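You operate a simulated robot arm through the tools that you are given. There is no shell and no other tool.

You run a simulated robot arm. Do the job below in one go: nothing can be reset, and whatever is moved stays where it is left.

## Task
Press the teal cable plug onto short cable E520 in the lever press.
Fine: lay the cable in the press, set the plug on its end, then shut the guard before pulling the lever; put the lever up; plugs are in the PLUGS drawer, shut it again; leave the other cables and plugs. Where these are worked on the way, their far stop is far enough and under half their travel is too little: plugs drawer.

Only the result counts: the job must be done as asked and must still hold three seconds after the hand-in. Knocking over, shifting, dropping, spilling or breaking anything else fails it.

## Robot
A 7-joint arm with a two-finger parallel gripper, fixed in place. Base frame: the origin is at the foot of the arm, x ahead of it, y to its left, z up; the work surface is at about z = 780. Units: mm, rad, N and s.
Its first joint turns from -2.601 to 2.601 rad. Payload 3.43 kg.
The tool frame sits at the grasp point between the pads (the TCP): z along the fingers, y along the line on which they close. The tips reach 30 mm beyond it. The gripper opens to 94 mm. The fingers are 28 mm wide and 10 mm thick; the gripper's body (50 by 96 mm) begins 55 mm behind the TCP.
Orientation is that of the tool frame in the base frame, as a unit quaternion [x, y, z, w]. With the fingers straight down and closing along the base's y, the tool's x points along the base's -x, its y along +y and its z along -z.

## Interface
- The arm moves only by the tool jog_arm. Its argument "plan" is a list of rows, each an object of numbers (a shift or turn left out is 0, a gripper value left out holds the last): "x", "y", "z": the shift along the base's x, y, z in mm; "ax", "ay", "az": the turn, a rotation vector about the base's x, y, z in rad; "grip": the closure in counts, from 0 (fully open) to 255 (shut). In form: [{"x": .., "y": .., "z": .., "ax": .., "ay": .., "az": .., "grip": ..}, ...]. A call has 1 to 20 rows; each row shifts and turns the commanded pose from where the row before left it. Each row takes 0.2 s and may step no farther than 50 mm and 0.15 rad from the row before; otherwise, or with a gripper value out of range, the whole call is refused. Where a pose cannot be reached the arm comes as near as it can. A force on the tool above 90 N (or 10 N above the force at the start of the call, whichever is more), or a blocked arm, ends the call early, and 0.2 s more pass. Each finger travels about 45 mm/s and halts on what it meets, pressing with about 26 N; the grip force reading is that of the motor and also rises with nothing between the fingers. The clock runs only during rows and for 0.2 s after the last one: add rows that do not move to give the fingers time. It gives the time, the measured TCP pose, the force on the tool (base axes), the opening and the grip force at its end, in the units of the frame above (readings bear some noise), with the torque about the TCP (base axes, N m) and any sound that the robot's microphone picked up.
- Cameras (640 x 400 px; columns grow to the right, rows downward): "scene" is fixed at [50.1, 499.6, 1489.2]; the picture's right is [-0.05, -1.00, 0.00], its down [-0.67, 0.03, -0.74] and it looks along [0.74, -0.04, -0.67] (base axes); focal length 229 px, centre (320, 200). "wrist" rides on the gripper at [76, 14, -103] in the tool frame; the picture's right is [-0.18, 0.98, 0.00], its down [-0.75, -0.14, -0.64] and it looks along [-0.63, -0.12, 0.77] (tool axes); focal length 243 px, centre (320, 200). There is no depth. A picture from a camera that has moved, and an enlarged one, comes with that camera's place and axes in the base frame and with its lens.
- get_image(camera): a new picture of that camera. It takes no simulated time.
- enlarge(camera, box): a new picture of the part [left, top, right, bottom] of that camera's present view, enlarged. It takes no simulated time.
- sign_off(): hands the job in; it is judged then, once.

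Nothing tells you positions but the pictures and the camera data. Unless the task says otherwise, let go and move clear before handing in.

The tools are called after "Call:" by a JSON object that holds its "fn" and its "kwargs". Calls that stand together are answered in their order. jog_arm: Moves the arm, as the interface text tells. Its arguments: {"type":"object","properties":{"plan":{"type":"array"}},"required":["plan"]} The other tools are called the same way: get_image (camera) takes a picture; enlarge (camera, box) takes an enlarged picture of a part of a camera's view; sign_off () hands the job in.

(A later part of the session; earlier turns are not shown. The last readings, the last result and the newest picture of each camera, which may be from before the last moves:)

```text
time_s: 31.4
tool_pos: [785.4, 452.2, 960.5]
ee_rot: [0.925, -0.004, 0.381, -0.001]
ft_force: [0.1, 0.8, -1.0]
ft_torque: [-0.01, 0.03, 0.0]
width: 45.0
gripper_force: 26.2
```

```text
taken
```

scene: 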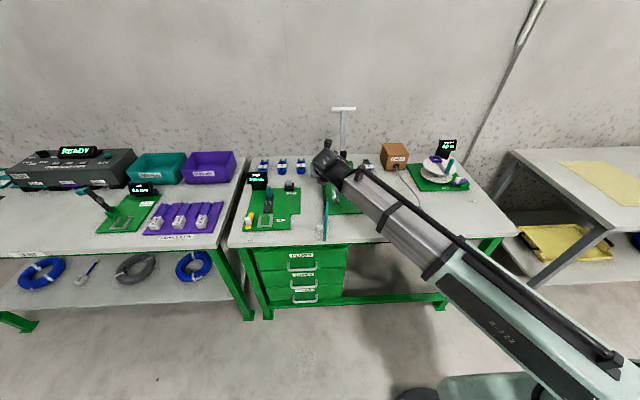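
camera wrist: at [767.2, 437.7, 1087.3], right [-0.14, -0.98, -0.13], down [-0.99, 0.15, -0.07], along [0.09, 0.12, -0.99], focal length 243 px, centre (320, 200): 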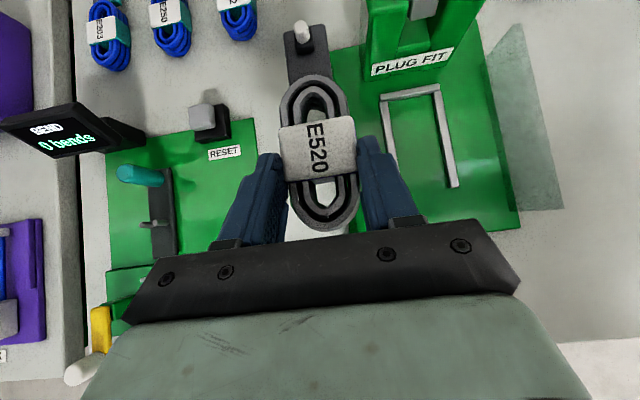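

Cable in hand and nest both visible. I'll enlarge the nest for exact coordinates from this straight-down view.

Call:
{"fn": "enlarge", "kwargs": {"camera": "wrist", "box": [340, 0, 570, 230]}}

Call:
{"fn": "enlarge", "kwargs": {"camera": "wrist", "box": [210, 10, 410, 240]}}

```text
1.74 times, centred on (455, 115) of wrist
camera zoom: at [767.2, 437.7, 1087.3], right [-0.14, -0.98, -0.13], down [-0.99, 0.15, -0.07], along [0.09, 0.12, -0.99], focal length 422 px, centre (85, 348)
```

zoom: 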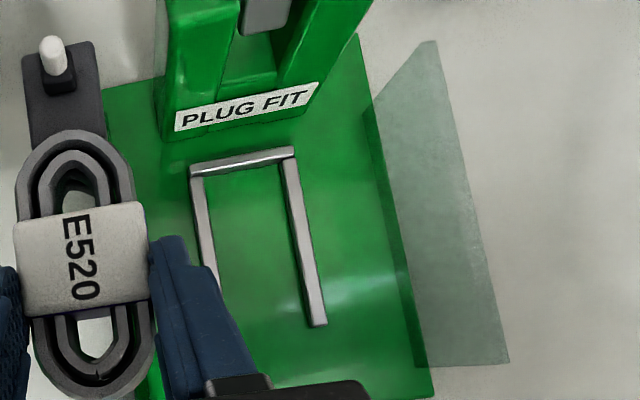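

```text
1.74 times, centred on (310, 125) of wrist
camera zoom: at [767.2, 437.7, 1087.3], right [-0.14, -0.98, -0.13], down [-0.99, 0.15, -0.07], along [0.09, 0.12, -0.99], focal length 422 px, centre (337, 330)
```

zoom: 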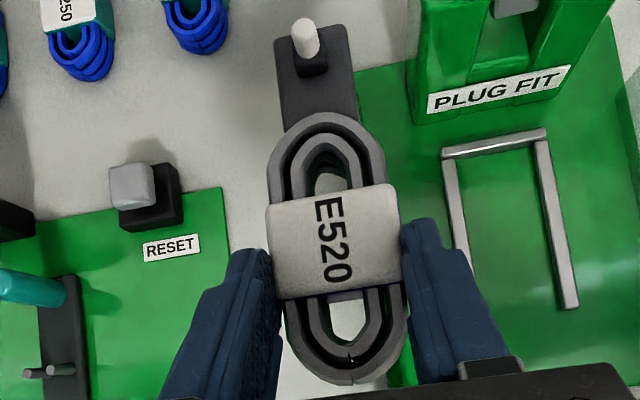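

The nest's inner opening is about y 321–375, with its back at about x 896. I'll centre the cable over it and come partway down.

Call:
{"fn": "jog_arm", "kwargs": {"plan": [{"y": -20.5}, {"y": -20.5}, {"y": -20.5}, {"y": -20.5}, {"y": -20.5, "x": -2}, {"z": -20}, {"z": -20}, {"z": -20}, {"z": -20}]}}

Call:
{"fn": "get_image", "kwargs": {"camera": "wrist"}}

Call:
{"fn": "enlarge", "kwargs": {"camera": "wrist", "box": [210, 10, 430, 240]}}

Call:
{"fn": "enlarge", "kwargs": {"camera": "scene", "box": [290, 120, 400, 250]}}

```text
time_s: 33.4
tool_pos: [783.4, 348.5, 881.8]
ee_rot: [0.925, -0.003, 0.381, -0.002]
ft_force: [0.2, -0.4, -1.0]
ft_torque: [0.0, 0.02, -0.01]
width: 45.1
gripper_force: 25.8
```

```text
taken
camera wrist: at [765.1, 333.7, 1008.0], right [-0.14, -0.98, -0.13], down [-0.99, 0.15, -0.07], along [0.09, 0.12, -0.99], focal length 243 px, centre (320, 200)
```

wrist: 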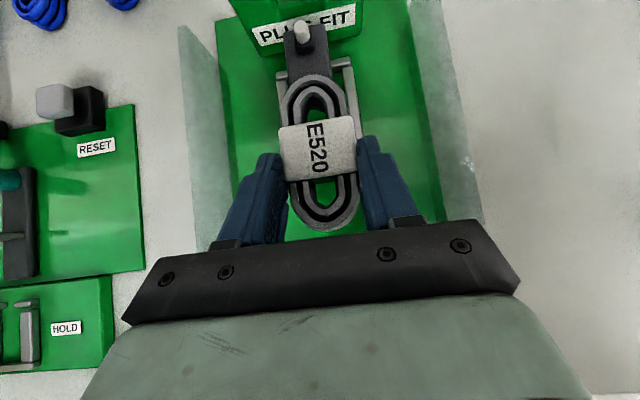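

```text
1.74 times, centred on (320, 125) of wrist
camera zoom: at [765.1, 333.7, 1008.0], right [-0.14, -0.98, -0.13], down [-0.99, 0.15, -0.07], along [0.09, 0.12, -0.99], focal length 422 px, centre (320, 330)
```

zoom: 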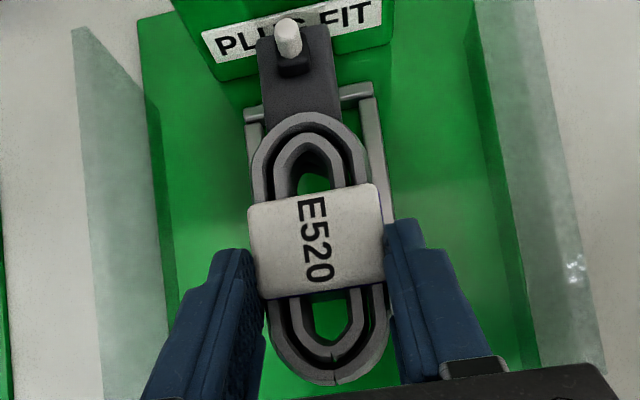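

```text
3.08 times, centred on (345, 185) of scene
camera zoom: at [50.1, 499.6, 1489.2], right [-0.05, -1.0, 0.0], down [-0.67, 0.03, -0.74], along [0.74, -0.04, -0.67], focal length 706 px, centre (243, 246)
```

zoom: 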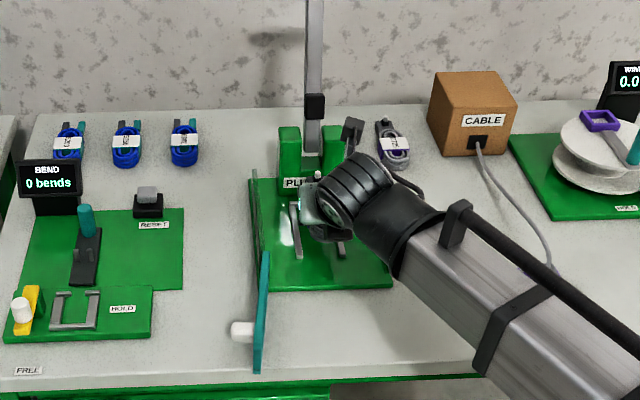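

The cable lines up between the rails. I'll back off 4 mm so the block clears the back rail, then go down to just above the plate.

Call:
{"fn": "jog_arm", "kwargs": {"plan": [{"x": -4, "y": 1}, {"z": -12}, {"z": -12}, {"z": -8}, {"z": -5}, {"z": -4}, {}]}}

Call:
{"fn": "enlarge", "kwargs": {"camera": "wrist", "box": [210, 10, 430, 240]}}

```text
time_s: 35.0
tool_pos: [779.8, 352.1, 841.1]
ee_rot: [0.925, -0.003, 0.38, -0.002]
ft_force: [-0.7, 0.4, -0.4]
ft_torque: [0.02, 0.03, -0.04]
width: 44.8
gripper_force: 25.1
```

```text
1.74 times, centred on (320, 125) of wrist
camera zoom: at [761.0, 337.3, 967.0], right [-0.14, -0.98, -0.13], down [-0.99, 0.15, -0.07], along [0.09, 0.12, -0.99], focal length 422 px, centre (320, 330)
```

zoom: 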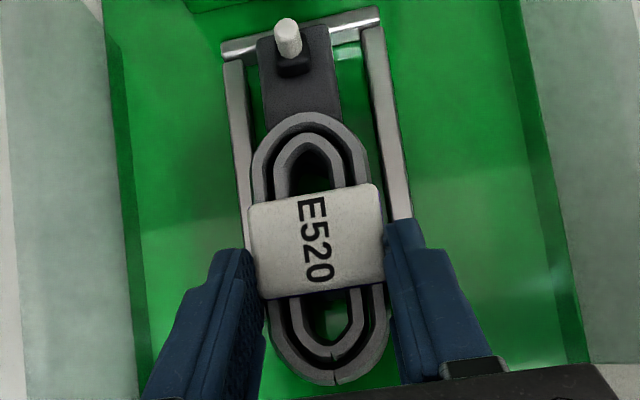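

The cable sits about 3 mm too far to the left of the nest's centre. I'll correct that and lower the last few millimetres.

Call:
{"fn": "jog_arm", "kwargs": {"plan": [{"y": -1.5}, {"y": -1.5}, {}, {"z": -3}, {"z": -3}, {}]}}

Call:
{"fn": "enlarge", "kwargs": {"camera": "wrist", "box": [210, 10, 430, 240]}}

```text
time_s: 36.4
tool_pos: [779.3, 348.6, 835.0]
ee_rot: [0.925, -0.004, 0.38, -0.001]
ft_force: [0.6, 0.7, -1.5]
ft_torque: [0.0, 0.03, 0.0]
width: 45.1
gripper_force: 26.2
```

```text
1.74 times, centred on (320, 125) of wrist
camera zoom: at [761.4, 334.4, 960.6], right [-0.14, -0.98, -0.13], down [-0.99, 0.15, -0.07], along [0.09, 0.12, -0.99], focal length 422 px, centre (320, 330)
```

zoom: 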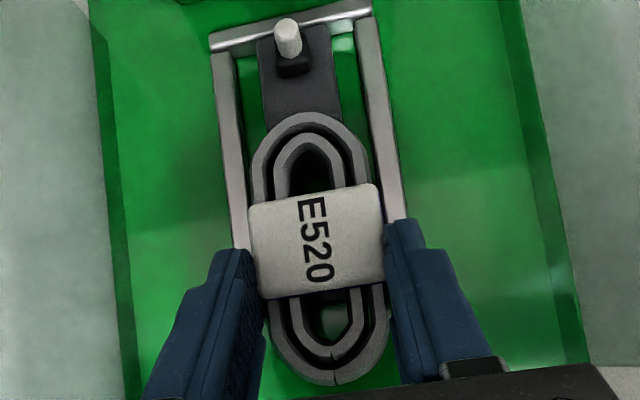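

Centred now. I'll lower in 1 mm steps until it touches.

Call:
{"fn": "jog_arm", "kwargs": {"plan": [{"z": -1}, {}, {"z": -1}, {}, {"z": -1}, {}]}}

```text
time_s: 37.8
tool_pos: [779.6, 349.9, 831.7]
ee_rot: [0.925, -0.003, 0.381, -0.002]
ft_force: [1.0, -1.0, 10.2]
ft_torque: [-0.26, -0.11, -0.02]
width: 44.8
gripper_force: 26.0
```

Contact at z about 831.7, as predicted for the cable on the plate. Now I'll ease up 1 mm and slide it forward to seat the block against the back rail.

Call:
{"fn": "jog_arm", "kwargs": {"plan": [{"z": 1}, {"x": 1.5}, {"x": 1.5}, {}]}}

Call:
{"fn": "enlarge", "kwargs": {"camera": "wrist", "box": [260, 0, 400, 140]}}

```text
time_s: 38.8
tool_pos: [781.8, 349.1, 830.6]
ee_rot: [0.925, -0.003, 0.379, -0.002]
ft_force: [-1.1, 0.2, -0.7]
ft_torque: [0.0, 0.04, -0.01]
width: 45.3
gripper_force: 25.9
```

```text
2.86 times, centred on (330, 70) of wrist
camera zoom: at [764.1, 334.1, 958.3], right [-0.14, -0.98, -0.13], down [-0.99, 0.15, -0.07], along [0.09, 0.12, -0.99], focal length 693 px, centre (291, 571)
```

zoom: 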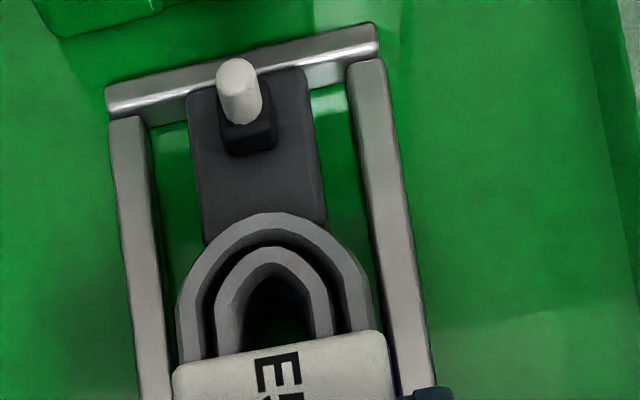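

The block is within a few millimetres of the back rail. I'll nudge forward in 1 mm steps while watching the force.

Call:
{"fn": "jog_arm", "kwargs": {"plan": [{"x": 1}, {}, {"x": 1}, {}]}}

Call:
{"fn": "enlarge", "kwargs": {"camera": "wrist", "box": [260, 0, 400, 140]}}

```text
time_s: 39.8
tool_pos: [784.7, 349.0, 832.1]
ee_rot: [0.925, -0.004, 0.381, -0.001]
ft_force: [-0.5, 0.7, -1.2]
ft_torque: [0.05, 0.04, -0.01]
width: 44.9
gripper_force: 25.9
```

```text
2.86 times, centred on (330, 70) of wrist
camera zoom: at [766.1, 333.9, 958.6], right [-0.14, -0.98, -0.13], down [-0.99, 0.15, -0.07], along [0.09, 0.12, -0.99], focal length 693 px, centre (291, 571)
```

zoom: 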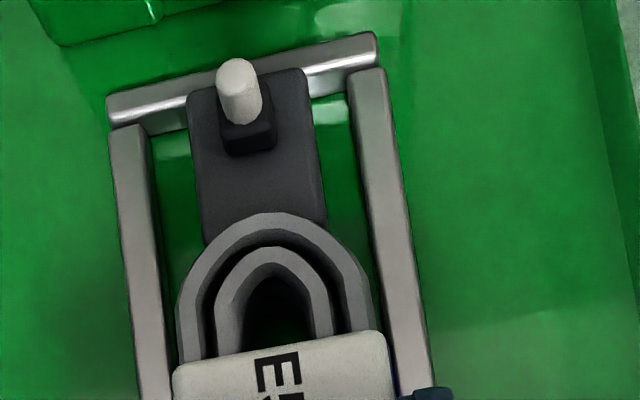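

Call:
{"fn": "jog_arm", "kwargs": {"plan": [{"x": 1}, {}, {"x": 1}, {}]}}

Call:
{"fn": "enlarge", "kwargs": {"camera": "wrist", "box": [260, 0, 400, 140]}}

Call:
{"fn": "enlarge", "kwargs": {"camera": "scene", "box": [320, 160, 380, 220]}}

```text
time_s: 40.8
tool_pos: [785.3, 349.4, 832.6]
ee_rot: [0.925, -0.004, 0.38, -0.001]
ft_force: [-4.4, 0.5, -1.2]
ft_torque: [0.0, 0.18, 0.1]
width: 44.9
gripper_force: 26.2
```

```text
2.86 times, centred on (330, 70) of wrist
camera zoom: at [767.8, 333.4, 959.0], right [-0.14, -0.98, -0.13], down [-0.99, 0.15, -0.07], along [0.09, 0.12, -0.99], focal length 693 px, centre (291, 571)
```

zoom: 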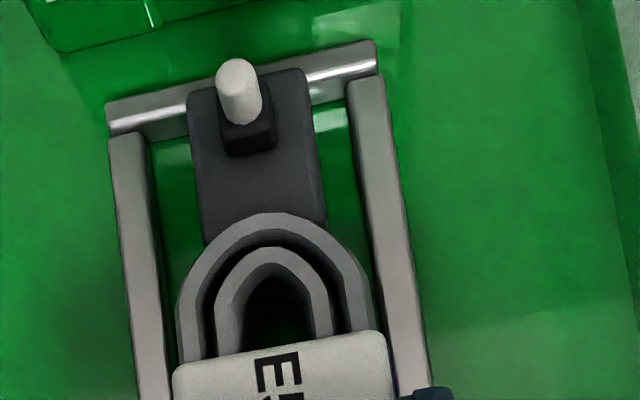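

```text
6.67 times, centred on (350, 190) of scene
camera zoom: at [50.1, 499.6, 1489.2], right [-0.05, -1.0, 0.0], down [-0.67, 0.03, -0.74], along [0.74, -0.04, -0.67], focal length 1530 px, centre (120, 267)
```

zoom: 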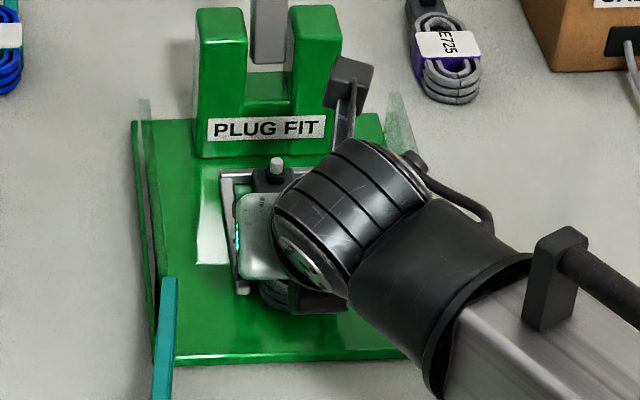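

The force shows the block touching the back rail, so it is seated. I'll release, then back out along the tool axis.

Call:
{"fn": "jog_arm", "kwargs": {"plan": [{"x": -0.5}, {}, {"grip": 100}, {"grip": 90}, {"grip": 90}, {}]}}

Call:
{"fn": "enlarge", "kwargs": {"camera": "wrist", "box": [210, 0, 430, 240]}}

```text
time_s: 42.2
tool_pos: [786.7, 348.7, 832.4]
ee_rot: [0.925, -0.003, 0.38, -0.002]
ft_force: [0.0, 0.1, -0.1]
ft_torque: [0.02, 0.0, 0.02]
width: 60.6
gripper_force: 0.0
```

```text
1.67 times, centred on (320, 120) of wrist
camera zoom: at [767.7, 333.4, 958.8], right [-0.14, -0.98, -0.13], down [-0.99, 0.15, -0.07], along [0.09, 0.12, -0.99], focal length 404 px, centre (320, 333)
```

zoom: 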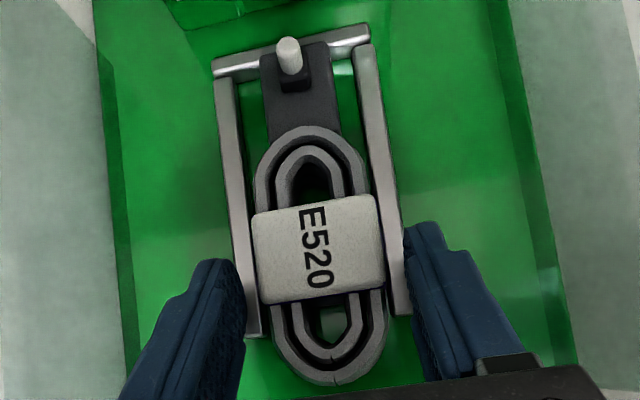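

The cable lies in the nest between the rails, with its pin up under the hammer's path. I'll back the gripper out and up, then turn the fingers to close vertically for the drawer handle.

Call:
{"fn": "jog_arm", "kwargs": {"plan": [{"x": -8, "z": 8}, {"x": -14, "z": 18}, {"x": -16, "z": 22}, {"x": -16, "z": 22}, {"x": -16, "z": 22}, {"x": -16, "z": 22}, {"x": -16, "z": 22}, {"x": -16, "z": 22}]}}

Call:
{"fn": "enlarge", "kwargs": {"camera": "scene", "box": [310, 150, 390, 230]}}

Call:
{"fn": "get_image", "kwargs": {"camera": "wrist"}}

```text
time_s: 44.0
tool_pos: [667.2, 350.6, 988.9]
ee_rot: [0.925, -0.004, 0.38, -0.001]
ft_force: [-1.2, 1.1, 0.6]
ft_torque: [-0.01, 0.0, -0.01]
width: 60.9
gripper_force: 0.1
```

```text
5.00 times, centred on (350, 190) of scene
camera zoom: at [50.1, 499.6, 1489.2], right [-0.05, -1.0, 0.0], down [-0.67, 0.03, -0.74], along [0.74, -0.04, -0.67], focal length 1147 px, centre (170, 250)
```

zoom: 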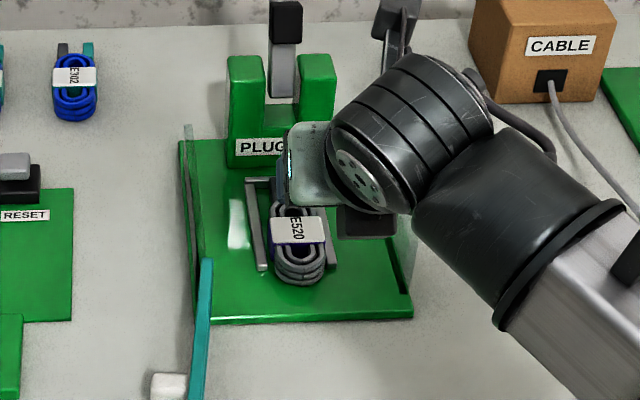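

```text
taken
camera wrist: at [648.5, 335.0, 1115.6], right [-0.14, -0.98, -0.13], down [-0.99, 0.15, -0.07], along [0.09, 0.12, -0.99], focal length 243 px, centre (320, 200)
```

wrist: 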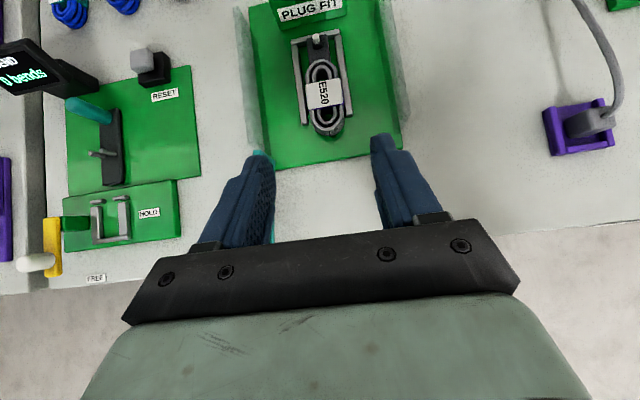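

Cable E520 is nicely laid in the nest. Next I rotate the tool about its axis and move back and left, in front of the drawers.

Call:
{"fn": "jog_arm", "kwargs": {"plan": [{"x": -20, "y": 15, "ax": 0.1002, "az": -0.1018}, {"x": -20, "y": 15, "ax": 0.1002, "az": -0.1018}, {"x": -20, "y": 15, "ax": 0.1002, "az": -0.1018}, {"x": -20, "y": 15, "ax": 0.1002, "az": -0.1018}, {"x": -20, "y": 15, "ax": 0.1002, "az": -0.1018}, {"x": -20, "y": 15, "ax": 0.1002, "az": -0.1018}, {"x": -20, "y": 15, "ax": 0.1002, "az": -0.1018}, {"x": -20, "y": 15, "ax": 0.1002, "az": -0.1018}, {"x": -20, "y": 15, "ax": 0.1002, "az": -0.1018}, {"x": -20, "y": 15, "ax": 0.1002, "az": -0.1018}, {"x": -20, "y": 15, "ax": 0.1002, "az": -0.1018}]}}

Call:
{"fn": "get_image", "kwargs": {"camera": "wrist"}}

Call:
{"fn": "get_image", "kwargs": {"camera": "scene"}}

```text
time_s: 46.4
tool_pos: [447.8, 512.9, 991.7]
ee_rot: [-0.651, 0.657, -0.268, 0.268]
ft_force: [0.2, 0.5, 0.2]
ft_torque: [0.01, 0.01, -0.01]
width: 60.9
gripper_force: 0.1
```

```text
taken
camera wrist: at [364.8, 438.1, 1054.6], right [-0.7, 0.19, -0.69], down [-0.34, 0.75, 0.56], along [0.63, 0.63, -0.46], focal length 243 px, centre (320, 200)
```

wrist: 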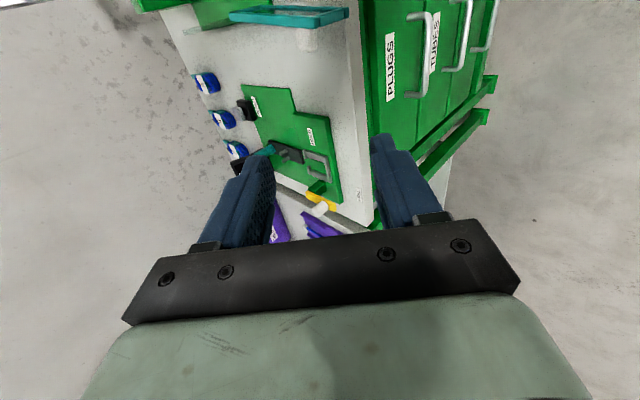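

```text
taken
```

scene: 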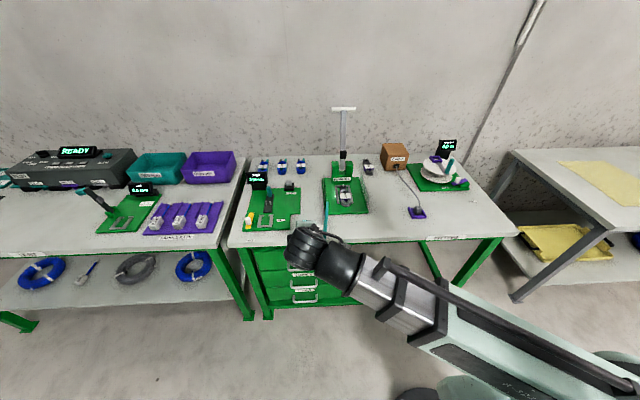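

The drawer handles come into view, rotated. I'll enlarge to triangulate the PLUGS handle with both cameras.

Call:
{"fn": "enlarge", "kwargs": {"camera": "wrist", "box": [350, 0, 510, 150]}}

Call:
{"fn": "enlarge", "kwargs": {"camera": "scene", "box": [240, 235, 360, 325]}}

```text
2.67 times, centred on (430, 75) of wrist
camera zoom: at [364.8, 438.1, 1054.6], right [-0.7, 0.19, -0.69], down [-0.34, 0.75, 0.56], along [0.63, 0.63, -0.46], focal length 647 px, centre (27, 533)
```

zoom: 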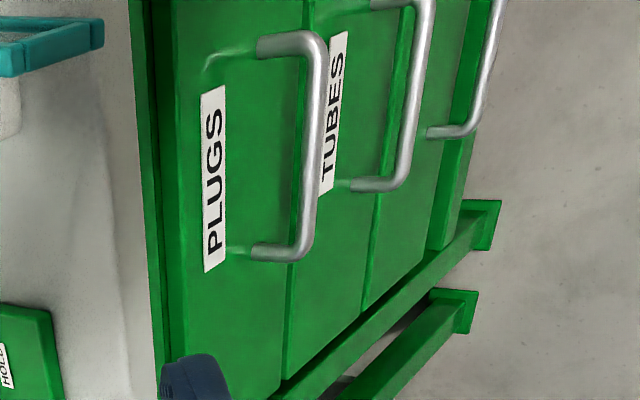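

```text
4.44 times, centred on (300, 280) of scene
camera zoom: at [50.1, 499.6, 1489.2], right [-0.05, -1.0, 0.0], down [-0.67, 0.03, -0.74], along [0.74, -0.04, -0.67], focal length 1020 px, centre (409, -156)
```

zoom: 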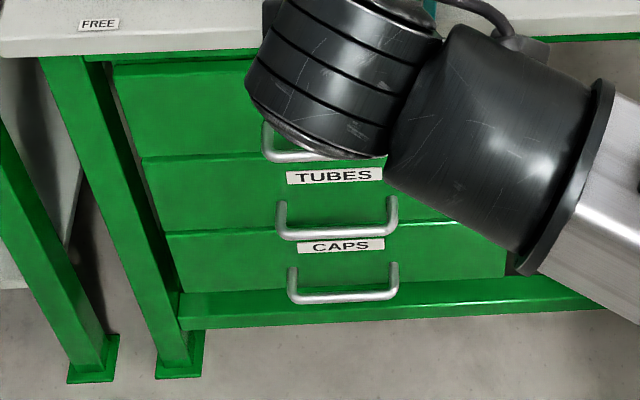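

The handle bar lies at about x 575, z 622, from y 490 to 604, and about 30 mm in front of the drawer face. I'll move closer with the fingers narrowed and measure again.

Call:
{"fn": "jog_arm", "kwargs": {"plan": [{"y": 17, "z": -25, "grip": 165}, {"y": 17, "z": -25}, {"z": -30}, {"z": -30}, {"z": -30}, {"z": -30}, {"z": -30, "x": 5}, {"z": -30, "x": 5}]}}

Call:
{"fn": "get_image", "kwargs": {"camera": "wrist"}}

Call:
{"fn": "get_image", "kwargs": {"camera": "scene"}}

```text
time_s: 48.2
tool_pos: [456.7, 547.7, 759.3]
ee_rot: [-0.651, 0.658, -0.267, 0.268]
ft_force: [0.5, 0.8, -0.8]
ft_torque: [-0.01, 0.02, 0.01]
width: 33.2
gripper_force: 0.1
```

```text
taken
camera wrist: at [374.0, 471.8, 822.5], right [-0.7, 0.19, -0.69], down [-0.34, 0.75, 0.56], along [0.63, 0.63, -0.46], focal length 243 px, centre (320, 200)
```

wrist: 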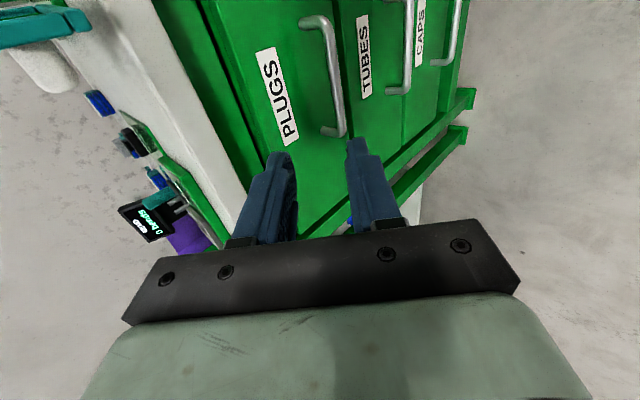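

```text
taken
```

scene: 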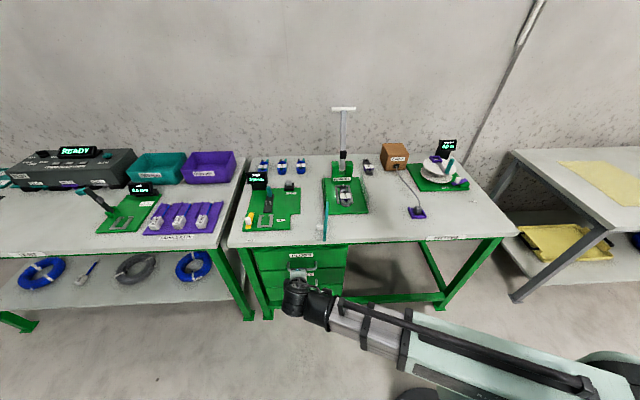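

Call:
{"fn": "enlarge", "kwargs": {"camera": "wrist", "box": [230, 0, 430, 150]}}

```text
2.67 times, centred on (330, 75) of wrist
camera zoom: at [374.0, 471.8, 822.5], right [-0.7, 0.19, -0.69], down [-0.34, 0.75, 0.56], along [0.63, 0.63, -0.46], focal length 647 px, centre (293, 533)
```

zoom: 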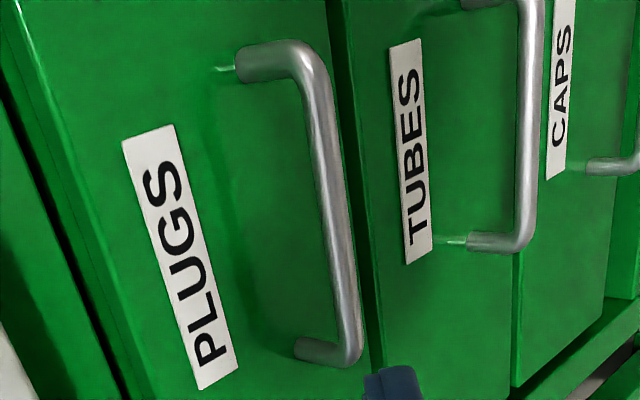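

Better fix: bar at about (577, 491–601, 616), drawer face at x about 610. I'll go to 50 mm short of the handle along the tool axis and check.

Call:
{"fn": "jog_arm", "kwargs": {"plan": [{"x": 12, "z": -15.8}, {"x": 12, "z": -15.8}, {"x": 12, "z": -15.8}, {"x": 12, "z": -15.8}, {"x": 12, "z": -15.8, "y": -1}, {"x": 12, "z": -15.8, "y": -1}, {}]}}

Call:
{"fn": "get_image", "kwargs": {"camera": "wrist"}}

Call:
{"fn": "enlarge", "kwargs": {"camera": "wrist", "box": [180, 0, 420, 240]}}

Call:
{"fn": "enlarge", "kwargs": {"camera": "scene", "box": [240, 235, 360, 325]}}

```text
time_s: 49.8
tool_pos: [529.3, 545.7, 666.7]
ee_rot: [-0.652, 0.657, -0.268, 0.267]
ft_force: [-0.8, -1.1, 0.5]
ft_torque: [-0.04, -0.02, -0.01]
width: 33.1
gripper_force: 0.0
```

```text
taken
camera wrist: at [447.1, 470.5, 729.3], right [-0.7, 0.19, -0.69], down [-0.34, 0.75, 0.56], along [0.63, 0.63, -0.46], focal length 243 px, centre (320, 200)
```

wrist: 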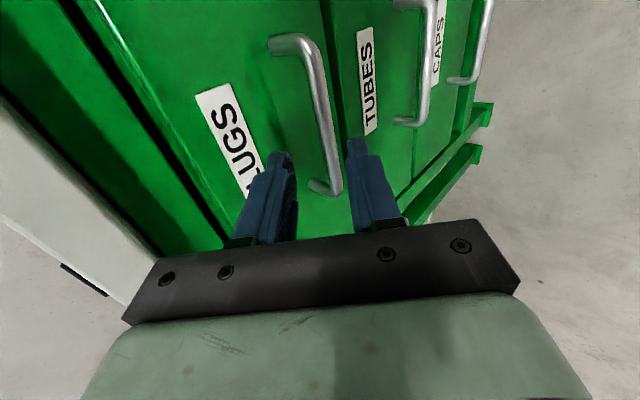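

```text
1.67 times, centred on (300, 120) of wrist
camera zoom: at [447.1, 470.5, 729.3], right [-0.7, 0.19, -0.69], down [-0.34, 0.75, 0.56], along [0.63, 0.63, -0.46], focal length 404 px, centre (353, 333)
```

zoom: 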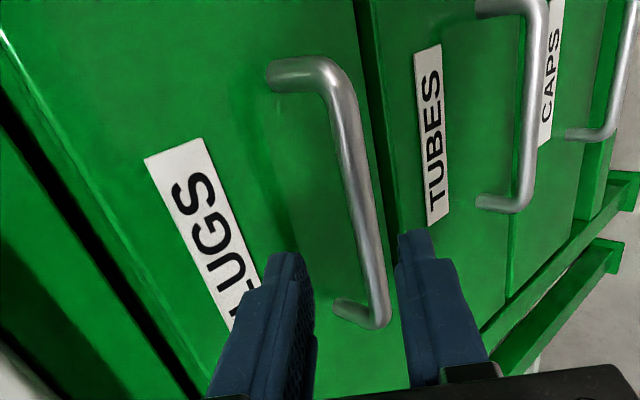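

```text
4.44 times, centred on (300, 280) of scene
camera zoom: at [50.1, 499.6, 1489.2], right [-0.05, -1.0, 0.0], down [-0.67, 0.03, -0.74], along [0.74, -0.04, -0.67], focal length 1020 px, centre (409, -156)
```

zoom: 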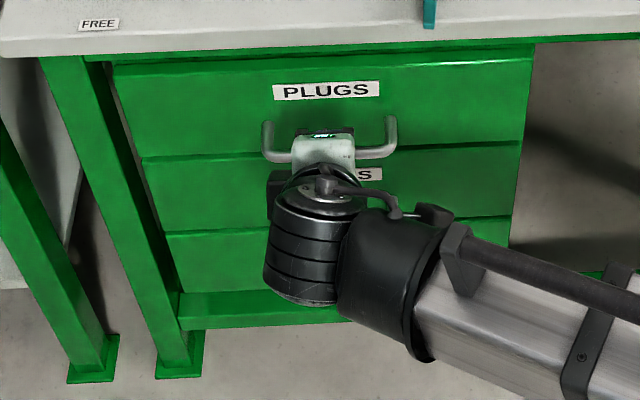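

The bar runs between the fingers' lines as wanted. I'll slide in along the tool axis and close on the bar.

Call:
{"fn": "jog_arm", "kwargs": {"plan": [{"x": 8.25, "z": -9.75}, {"x": 8.25, "z": -9.75}, {"x": 8.25, "z": -9.75}, {"x": 8.25, "z": -9.75}, {}]}}

Call:
{"fn": "enlarge", "kwargs": {"camera": "wrist", "box": [180, 0, 420, 240]}}

```text
time_s: 51.0
tool_pos: [561.7, 545.5, 627.2]
ee_rot: [-0.651, 0.657, -0.269, 0.269]
ft_force: [0.4, 0.8, 0.6]
ft_torque: [-0.02, 0.02, -0.01]
width: 33.0
gripper_force: 0.1
```

```text
1.67 times, centred on (300, 120) of wrist
camera zoom: at [479.1, 469.8, 689.5], right [-0.7, 0.19, -0.69], down [-0.34, 0.75, 0.56], along [0.63, 0.63, -0.46], focal length 404 px, centre (353, 333)
```

zoom: 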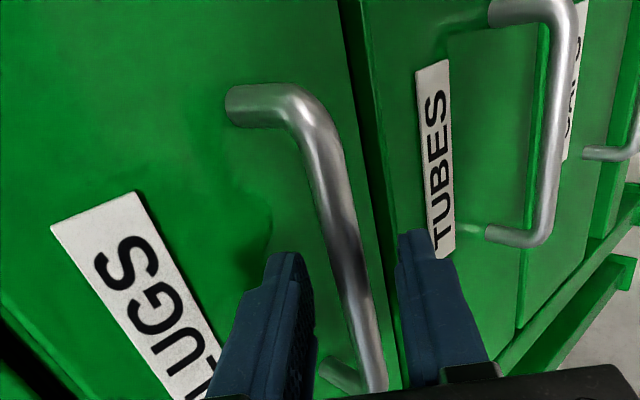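

The bar is between the fingers with no contact. Closing on it now.

Call:
{"fn": "jog_arm", "kwargs": {"plan": [{"grip": 240}, {"grip": 240}, {"grip": 240}, {"grip": 240}]}}

Call:
{"fn": "enlarge", "kwargs": {"camera": "wrist", "box": [180, 0, 420, 240]}}

```text
time_s: 52.0
tool_pos: [561.9, 545.8, 626.7]
ee_rot: [-0.652, 0.656, -0.269, 0.268]
ft_force: [1.3, 0.1, 11.5]
ft_torque: [-0.97, -0.17, 0.91]
width: 11.9
gripper_force: 44.8
```

```text
1.67 times, centred on (300, 120) of wrist
camera zoom: at [479.0, 469.7, 690.2], right [-0.7, 0.19, -0.69], down [-0.35, 0.75, 0.56], along [0.63, 0.63, -0.46], focal length 404 px, centre (353, 333)
```

zoom: 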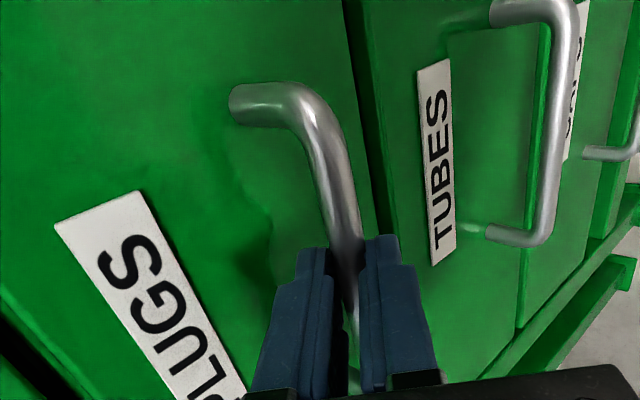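

The bar is gripped at 11.9 mm. Pulling the drawer open, straight back.

Call:
{"fn": "jog_arm", "kwargs": {"plan": [{"x": -8}, {"x": -10}, {"x": -12}, {"x": -12}, {"x": -12}, {}]}}

Call:
{"fn": "get_image", "kwargs": {"camera": "scene"}}

```text
time_s: 53.4
tool_pos: [507.3, 545.8, 627.2]
ee_rot: [-0.652, 0.656, -0.268, 0.269]
ft_force: [-0.9, -6.2, 29.5]
ft_torque: [-1.21, -0.44, 0.57]
width: 11.7
gripper_force: 45.2
```

```text
taken
```

scene: 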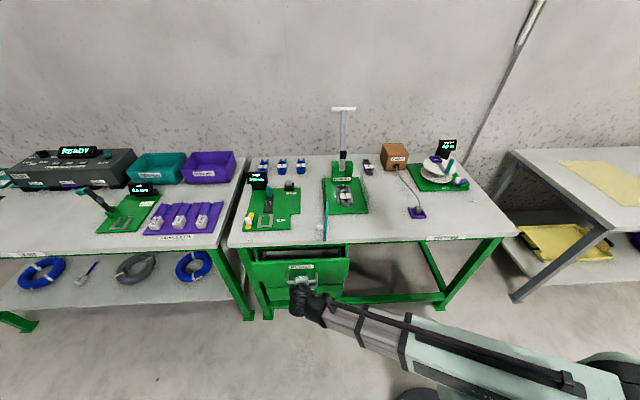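

The drawer is sliding open. I'll ease the tool up slightly to relieve the vertical force and keep pulling.

Call:
{"fn": "jog_arm", "kwargs": {"plan": [{"x": -10, "z": 1}, {"x": -12, "z": 1}, {"x": -12}, {"x": -12}, {"x": -12}, {"x": -12}, {}]}}

Call:
{"fn": "get_image", "kwargs": {"camera": "scene"}}

```text
time_s: 55.0
tool_pos: [438.7, 545.5, 626.6]
ee_rot: [-0.653, 0.657, -0.267, 0.267]
ft_force: [-1.8, -7.8, -14.8]
ft_torque: [-0.12, 0.31, 1.62]
width: 11.9
gripper_force: 44.4
```

```text
taken
```

scene: 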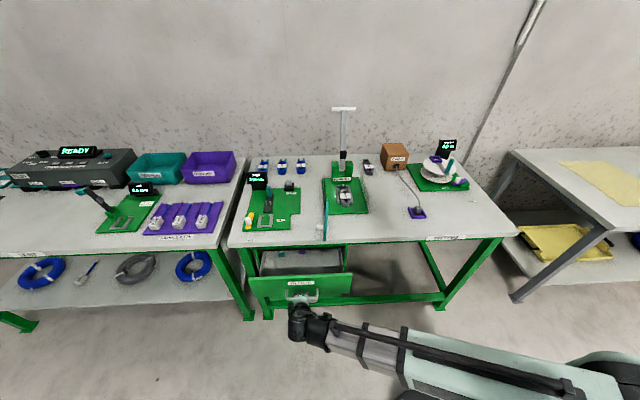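

Open about 120 mm so far. I'll pull on to find the stop.

Call:
{"fn": "jog_arm", "kwargs": {"plan": [{"x": -10, "z": -0.6}, {"x": -12}, {"x": -12}, {"x": -12}, {"x": -12}, {}]}}

Call:
{"fn": "enlarge", "kwargs": {"camera": "scene", "box": [235, 230, 365, 330]}}

```text
time_s: 56.4
tool_pos: [380.9, 544.6, 628.5]
ee_rot: [-0.652, 0.657, -0.268, 0.267]
ft_force: [0.1, -2.6, -12.1]
ft_torque: [-1.57, 0.08, 0.3]
width: 11.7
gripper_force: 44.9
```

```text
4.00 times, centred on (300, 280) of scene
camera zoom: at [50.1, 499.6, 1489.2], right [-0.05, -1.0, 0.0], down [-0.67, 0.03, -0.74], along [0.74, -0.04, -0.67], focal length 918 px, centre (400, -120)
```

zoom: 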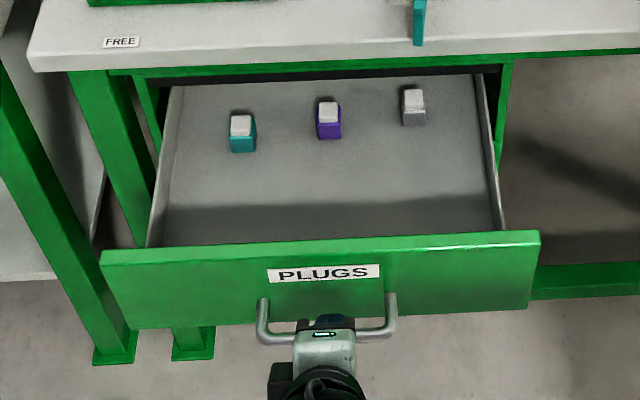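

The open drawer shows a teal, a purple and a grey plug. The teal plug is still too close to the bench edge, so I'll pull further toward the stop.

Call:
{"fn": "jog_arm", "kwargs": {"plan": [{"x": -10, "z": -0.5}, {"x": -10}, {"x": -10}, {"x": -10}, {"x": -10}, {}]}}

Call:
{"fn": "enlarge", "kwargs": {"camera": "scene", "box": [235, 230, 365, 330]}}

```text
time_s: 57.8
tool_pos: [330.2, 545.6, 626.7]
ee_rot: [-0.653, 0.656, -0.267, 0.269]
ft_force: [1.3, 12.9, 8.1]
ft_torque: [-0.55, -0.12, 1.23]
width: 11.9
gripper_force: 45.2
```

```text
4.00 times, centred on (300, 280) of scene
camera zoom: at [50.1, 499.6, 1489.2], right [-0.05, -1.0, 0.0], down [-0.67, 0.03, -0.74], along [0.74, -0.04, -0.67], focal length 918 px, centre (400, -120)
```

zoom: 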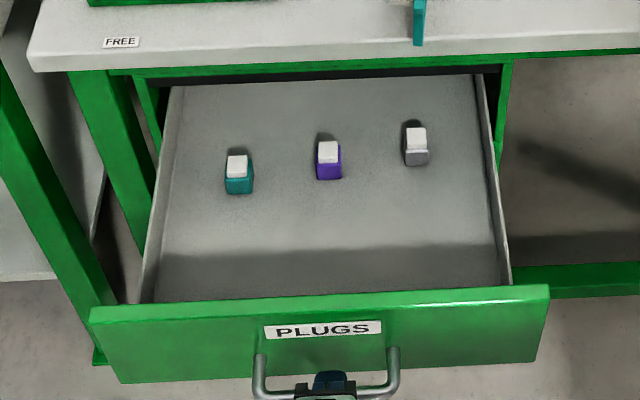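

Call:
{"fn": "jog_arm", "kwargs": {"plan": [{"x": -10}, {"x": -10}, {"x": -10}, {"x": -10}, {}]}}

Call:
{"fn": "enlarge", "kwargs": {"camera": "scene", "box": [225, 230, 375, 350]}}

```text
time_s: 59.0
tool_pos: [290.6, 545.7, 627.0]
ee_rot: [-0.651, 0.657, -0.269, 0.269]
ft_force: [-0.2, 9.0, 11.1]
ft_torque: [-0.54, -0.16, 1.21]
width: 11.8
gripper_force: 45.6
```

```text
3.33 times, centred on (300, 290) of scene
camera zoom: at [50.1, 499.6, 1489.2], right [-0.05, -1.0, 0.0], down [-0.67, 0.03, -0.74], along [0.74, -0.04, -0.67], focal length 765 px, centre (387, -100)
```

zoom: 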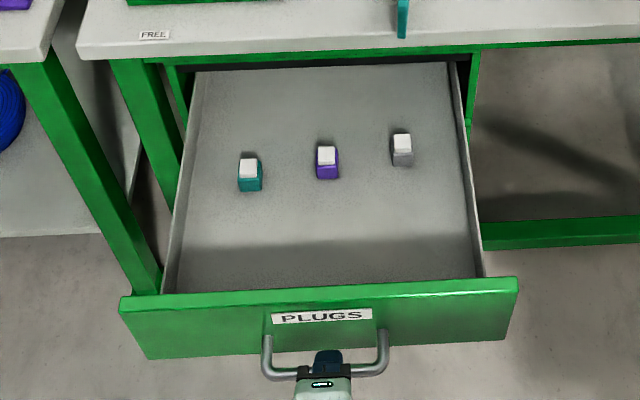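

Open about 270 mm with the teal plug near x 527. One more short pull for clearance from the bench edge.

Call:
{"fn": "jog_arm", "kwargs": {"plan": [{"x": -8}, {"x": -8}, {}, {}]}}

Call:
{"fn": "enlarge", "kwargs": {"camera": "scene", "box": [225, 230, 375, 350]}}

```text
time_s: 60.0
tool_pos: [274.7, 545.6, 628.8]
ee_rot: [-0.653, 0.656, -0.267, 0.268]
ft_force: [0.1, 13.7, 12.2]
ft_torque: [-1.15, -0.24, 0.64]
width: 11.8
gripper_force: 45.0
```

```text
3.33 times, centred on (300, 290) of scene
camera zoom: at [50.1, 499.6, 1489.2], right [-0.05, -1.0, 0.0], down [-0.67, 0.03, -0.74], along [0.74, -0.04, -0.67], focal length 765 px, centre (387, -100)
```

zoom: 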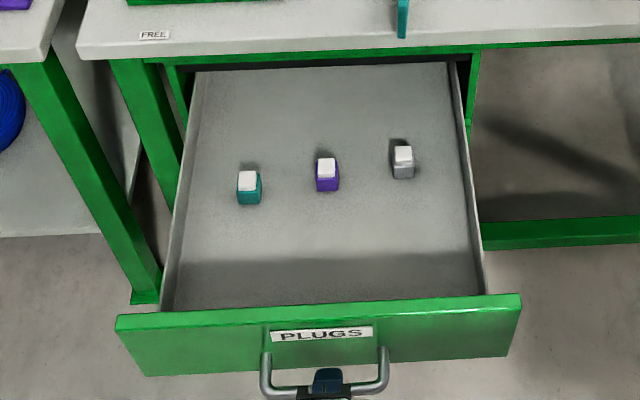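

Open about 287 mm, plenty. I'll release the handle, back out along the tool axis, and rise.

Call:
{"fn": "jog_arm", "kwargs": {"plan": [{"grip": 165}, {"grip": 165}, {"grip": 165}, {"x": -7, "z": 7}, {"x": -10, "z": 10}, {"x": -12, "z": 12}, {"x": -12, "z": 12}, {"z": 20}, {"z": 25}, {"z": 30}, {"z": 30}, {"z": 30}, {"z": 30}]}}

Call:
{"fn": "enlarge", "kwargs": {"camera": "scene", "box": [225, 230, 375, 350]}}

```text
time_s: 62.8
tool_pos: [233.7, 545.1, 834.1]
ee_rot: [-0.652, 0.657, -0.268, 0.268]
ft_force: [0.0, -0.8, -0.3]
ft_torque: [-0.03, -0.01, 0.02]
width: 33.1
gripper_force: 0.1
```

```text
3.33 times, centred on (300, 290) of scene
camera zoom: at [50.1, 499.6, 1489.2], right [-0.05, -1.0, 0.0], down [-0.67, 0.03, -0.74], along [0.74, -0.04, -0.67], focal length 765 px, centre (387, -100)
```

zoom: 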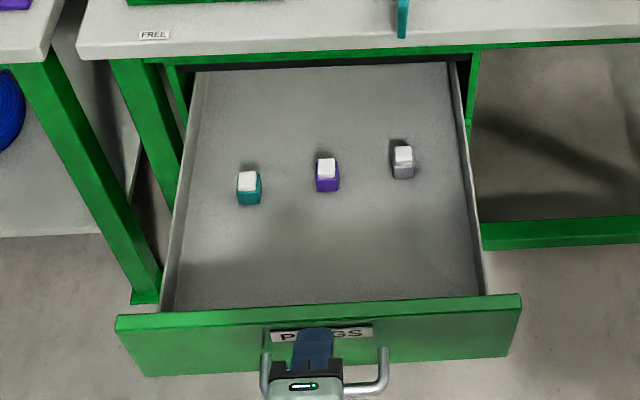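

The drawer stayed put. Next, turn the tool another 90° about its axis so the fingers close left–right, and move over the drawer.

Call:
{"fn": "jog_arm", "kwargs": {"plan": [{"x": 10, "y": 6, "z": 10, "ax": 0.1002, "az": -0.1018}, {"x": 10, "y": 6, "z": 10, "ax": 0.1002, "az": -0.1018}, {"x": 10, "y": 6, "z": 8, "ax": 0.1002, "az": -0.1018}, {"x": 10, "y": 6, "z": 8, "ax": 0.1002, "az": -0.1018}, {"x": 12, "y": 6, "z": 8, "ax": 0.1002, "az": -0.1018}, {"x": 12, "y": 6, "z": 8, "ax": 0.1002, "az": -0.1018}, {"x": 12, "y": 6, "z": 8, "ax": 0.1002, "az": -0.1018}, {"x": 12, "y": 6, "ax": 0.1002, "az": -0.1018}, {"x": 12, "y": 6, "ax": 0.1002, "az": -0.1018}, {"x": 12, "y": 6, "ax": 0.1002, "az": -0.1018}, {"x": 12, "y": 6, "ax": 0.1002, "az": -0.1018}]}}

Call:
{"fn": "get_image", "kwargs": {"camera": "wrist"}}

Call:
{"fn": "get_image", "kwargs": {"camera": "scene"}}

```text
time_s: 65.2
tool_pos: [357.5, 611.9, 893.0]
ee_rot: [0.005, 0.926, 0.003, 0.378]
ft_force: [-0.4, -0.4, -0.4]
ft_torque: [0.0, -0.01, -0.02]
width: 33.3
gripper_force: 0.1
```

```text
taken
camera wrist: at [230.9, 626.7, 913.1], right [0.14, 0.98, 0.14], down [0.09, -0.15, 0.98], along [0.99, -0.12, -0.11], focal length 243 px, centre (320, 200)
```

wrist: 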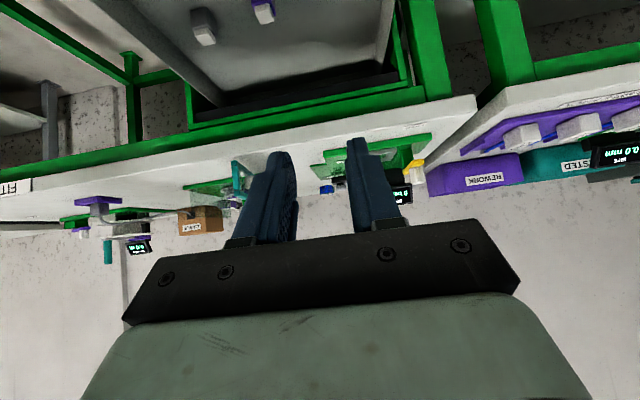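

```text
taken
```

scene: 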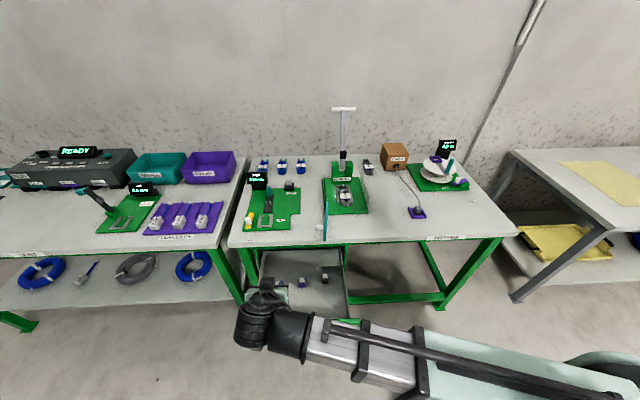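

The fingers now close left–right. I'll reduce the tilt to about 20° and move so the camera looks onto the plugs.

Call:
{"fn": "jog_arm", "kwargs": {"plan": [{"x": 14, "y": 6, "z": -10, "ay": 0.1417}, {"x": 14, "y": 6, "z": -15, "ay": 0.1417}, {"x": 14, "y": 6, "z": -15, "ay": 0.1417}, {"x": 14, "y": 6, "z": -15}, {"x": 14, "y": 5, "z": -15}]}}

Call:
{"fn": "get_image", "kwargs": {"camera": "wrist"}}

Call:
{"fn": "enlarge", "kwargs": {"camera": "wrist", "box": [200, 20, 420, 180]}}

```text
time_s: 66.4
tool_pos: [427.9, 638.8, 823.3]
ee_rot: [0.003, 0.985, 0.001, 0.174]
ft_force: [0.0, 1.2, -0.8]
ft_torque: [0.02, 0.0, 0.02]
width: 32.7
gripper_force: 0.0
```

```text
taken
camera wrist: at [321.5, 654.2, 893.7], right [0.18, 0.98, 0.07], down [0.49, -0.15, 0.86], along [0.85, -0.12, -0.5], focal length 243 px, centre (320, 200)
```

wrist: 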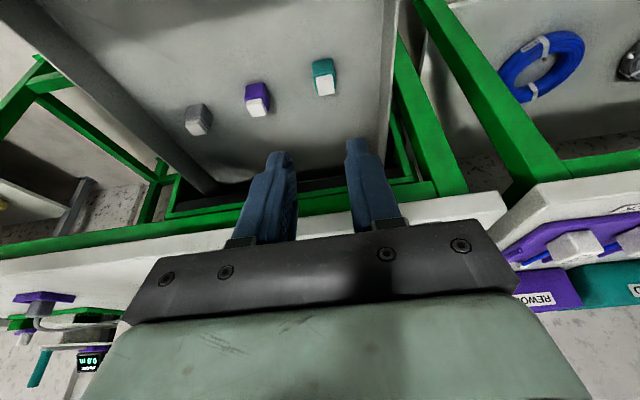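

```text
2.50 times, centred on (310, 100) of wrist
camera zoom: at [321.5, 654.2, 893.7], right [0.18, 0.98, 0.07], down [0.49, -0.15, 0.86], along [0.85, -0.12, -0.5], focal length 606 px, centre (345, 450)
```

zoom: 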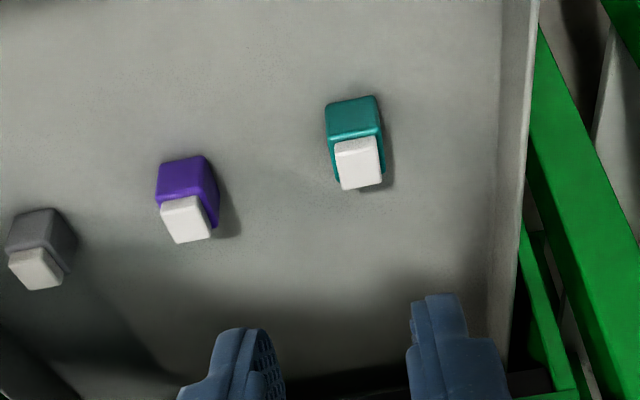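

The teal plug is a small block with a white cap, near (528, 645). I'll move lower and closer to fix its position.

Call:
{"fn": "jog_arm", "kwargs": {"plan": [{"x": 6, "y": 1, "z": -20, "grip": 110}, {"x": 6, "y": 1, "z": -20}, {"x": 6, "y": 1, "z": -20}, {"x": 6, "y": 1, "z": -20}, {}]}}

Call:
{"fn": "get_image", "kwargs": {"camera": "wrist"}}

Call:
{"fn": "enlarge", "kwargs": {"camera": "wrist", "box": [200, 0, 420, 160]}}

```text
time_s: 67.6
tool_pos: [451.7, 643.4, 743.8]
ee_rot: [0.004, 0.985, 0.001, 0.175]
ft_force: [-0.3, -1.2, -0.1]
ft_torque: [0.04, -0.01, -0.01]
width: 53.6
gripper_force: 0.0
```

```text
taken
camera wrist: at [344.8, 658.7, 814.1], right [0.18, 0.98, 0.07], down [0.49, -0.15, 0.86], along [0.86, -0.12, -0.5], focal length 243 px, centre (320, 200)
```

wrist: 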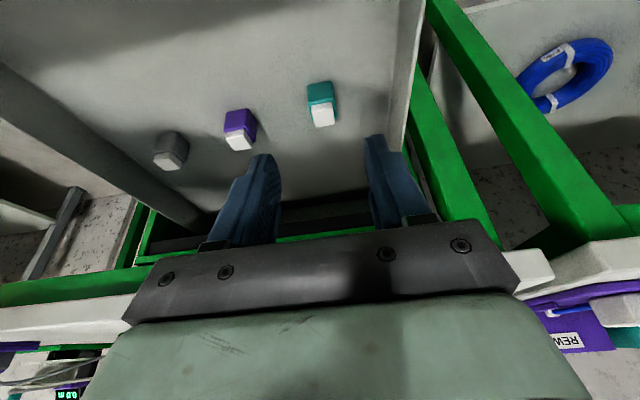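

```text
2.50 times, centred on (310, 80) of wrist
camera zoom: at [344.8, 658.7, 814.1], right [0.18, 0.98, 0.07], down [0.49, -0.15, 0.86], along [0.86, -0.12, -0.5], focal length 606 px, centre (345, 500)
```

zoom: 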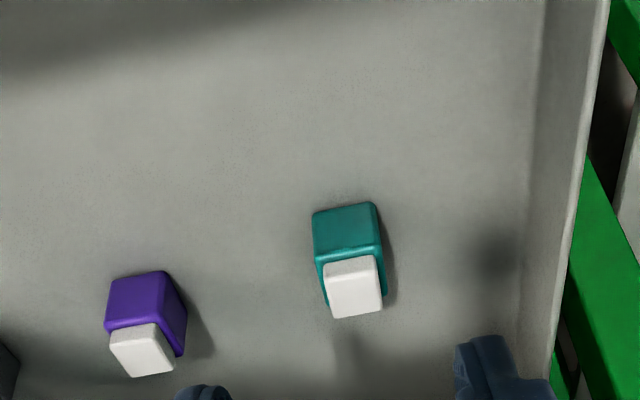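

Triangulated: teal plug centre about (513, 644), floor at about z 584 and cap top at about z 622. I'll move above it and check before descending.

Call:
{"fn": "jog_arm", "kwargs": {"plan": [{"x": 13, "z": -13}, {"x": 13, "z": -13}, {"x": 13, "z": -13}, {"x": 13, "z": -13}, {}]}}

Call:
{"fn": "get_image", "kwargs": {"camera": "wrist"}}

Call:
{"fn": "enlarge", "kwargs": {"camera": "scene", "box": [225, 230, 375, 350]}}

```text
time_s: 68.8
tool_pos: [504.4, 643.1, 691.8]
ee_rot: [0.003, 0.985, 0.001, 0.175]
ft_force: [-0.1, 0.0, 0.0]
ft_torque: [0.01, 0.01, 0.02]
width: 53.3
gripper_force: 0.0
```

```text
taken
camera wrist: at [397.4, 658.7, 761.6], right [0.18, 0.98, 0.07], down [0.49, -0.15, 0.86], along [0.86, -0.12, -0.5], focal length 243 px, centre (320, 200)
```

wrist: 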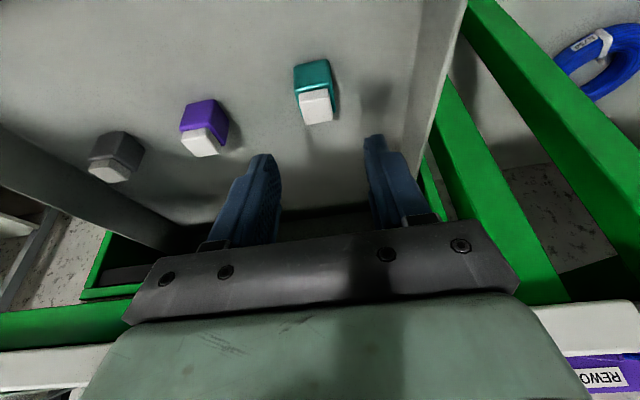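

```text
3.33 times, centred on (300, 290) of scene
camera zoom: at [50.1, 499.6, 1489.2], right [-0.05, -1.0, 0.0], down [-0.67, 0.03, -0.74], along [0.74, -0.04, -0.67], focal length 765 px, centre (387, -100)
```

zoom: 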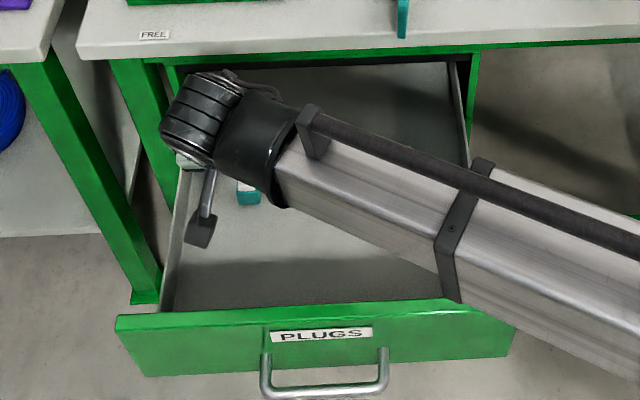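

Call:
{"fn": "enlarge", "kwargs": {"camera": "wrist", "box": [200, 40, 420, 240]}}

```text
2.00 times, centred on (310, 140) of wrist
camera zoom: at [397.4, 658.7, 761.6], right [0.18, 0.98, 0.07], down [0.49, -0.15, 0.86], along [0.86, -0.12, -0.5], focal length 485 px, centre (340, 320)
```

zoom: 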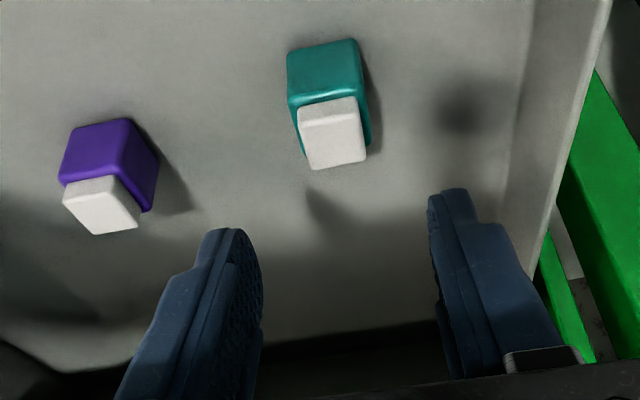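

The plug's front bottom edge is at (500, 645, 584), so it's centred as planned. Descending around it.

Call:
{"fn": "jog_arm", "kwargs": {"plan": [{"y": 1.5, "z": -15}, {"z": -15}, {"z": -15}, {"z": -13}, {}]}}

Call:
{"fn": "enlarge", "kwargs": {"camera": "wrist", "box": [200, 20, 440, 240]}}

```text
time_s: 70.0
tool_pos: [503.6, 646.2, 632.8]
ee_rot: [0.003, 0.985, 0.001, 0.175]
ft_force: [-1.0, 0.7, -0.3]
ft_torque: [-0.02, 0.01, 0.02]
width: 53.7
gripper_force: 0.1
```

```text
1.82 times, centred on (320, 130) of wrist
camera zoom: at [397.0, 660.7, 702.8], right [0.18, 0.98, 0.07], down [0.49, -0.15, 0.86], along [0.86, -0.12, -0.5], focal length 441 px, centre (320, 327)
```

zoom: 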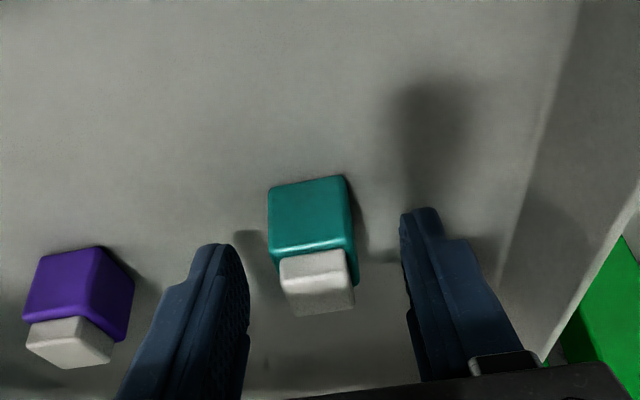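

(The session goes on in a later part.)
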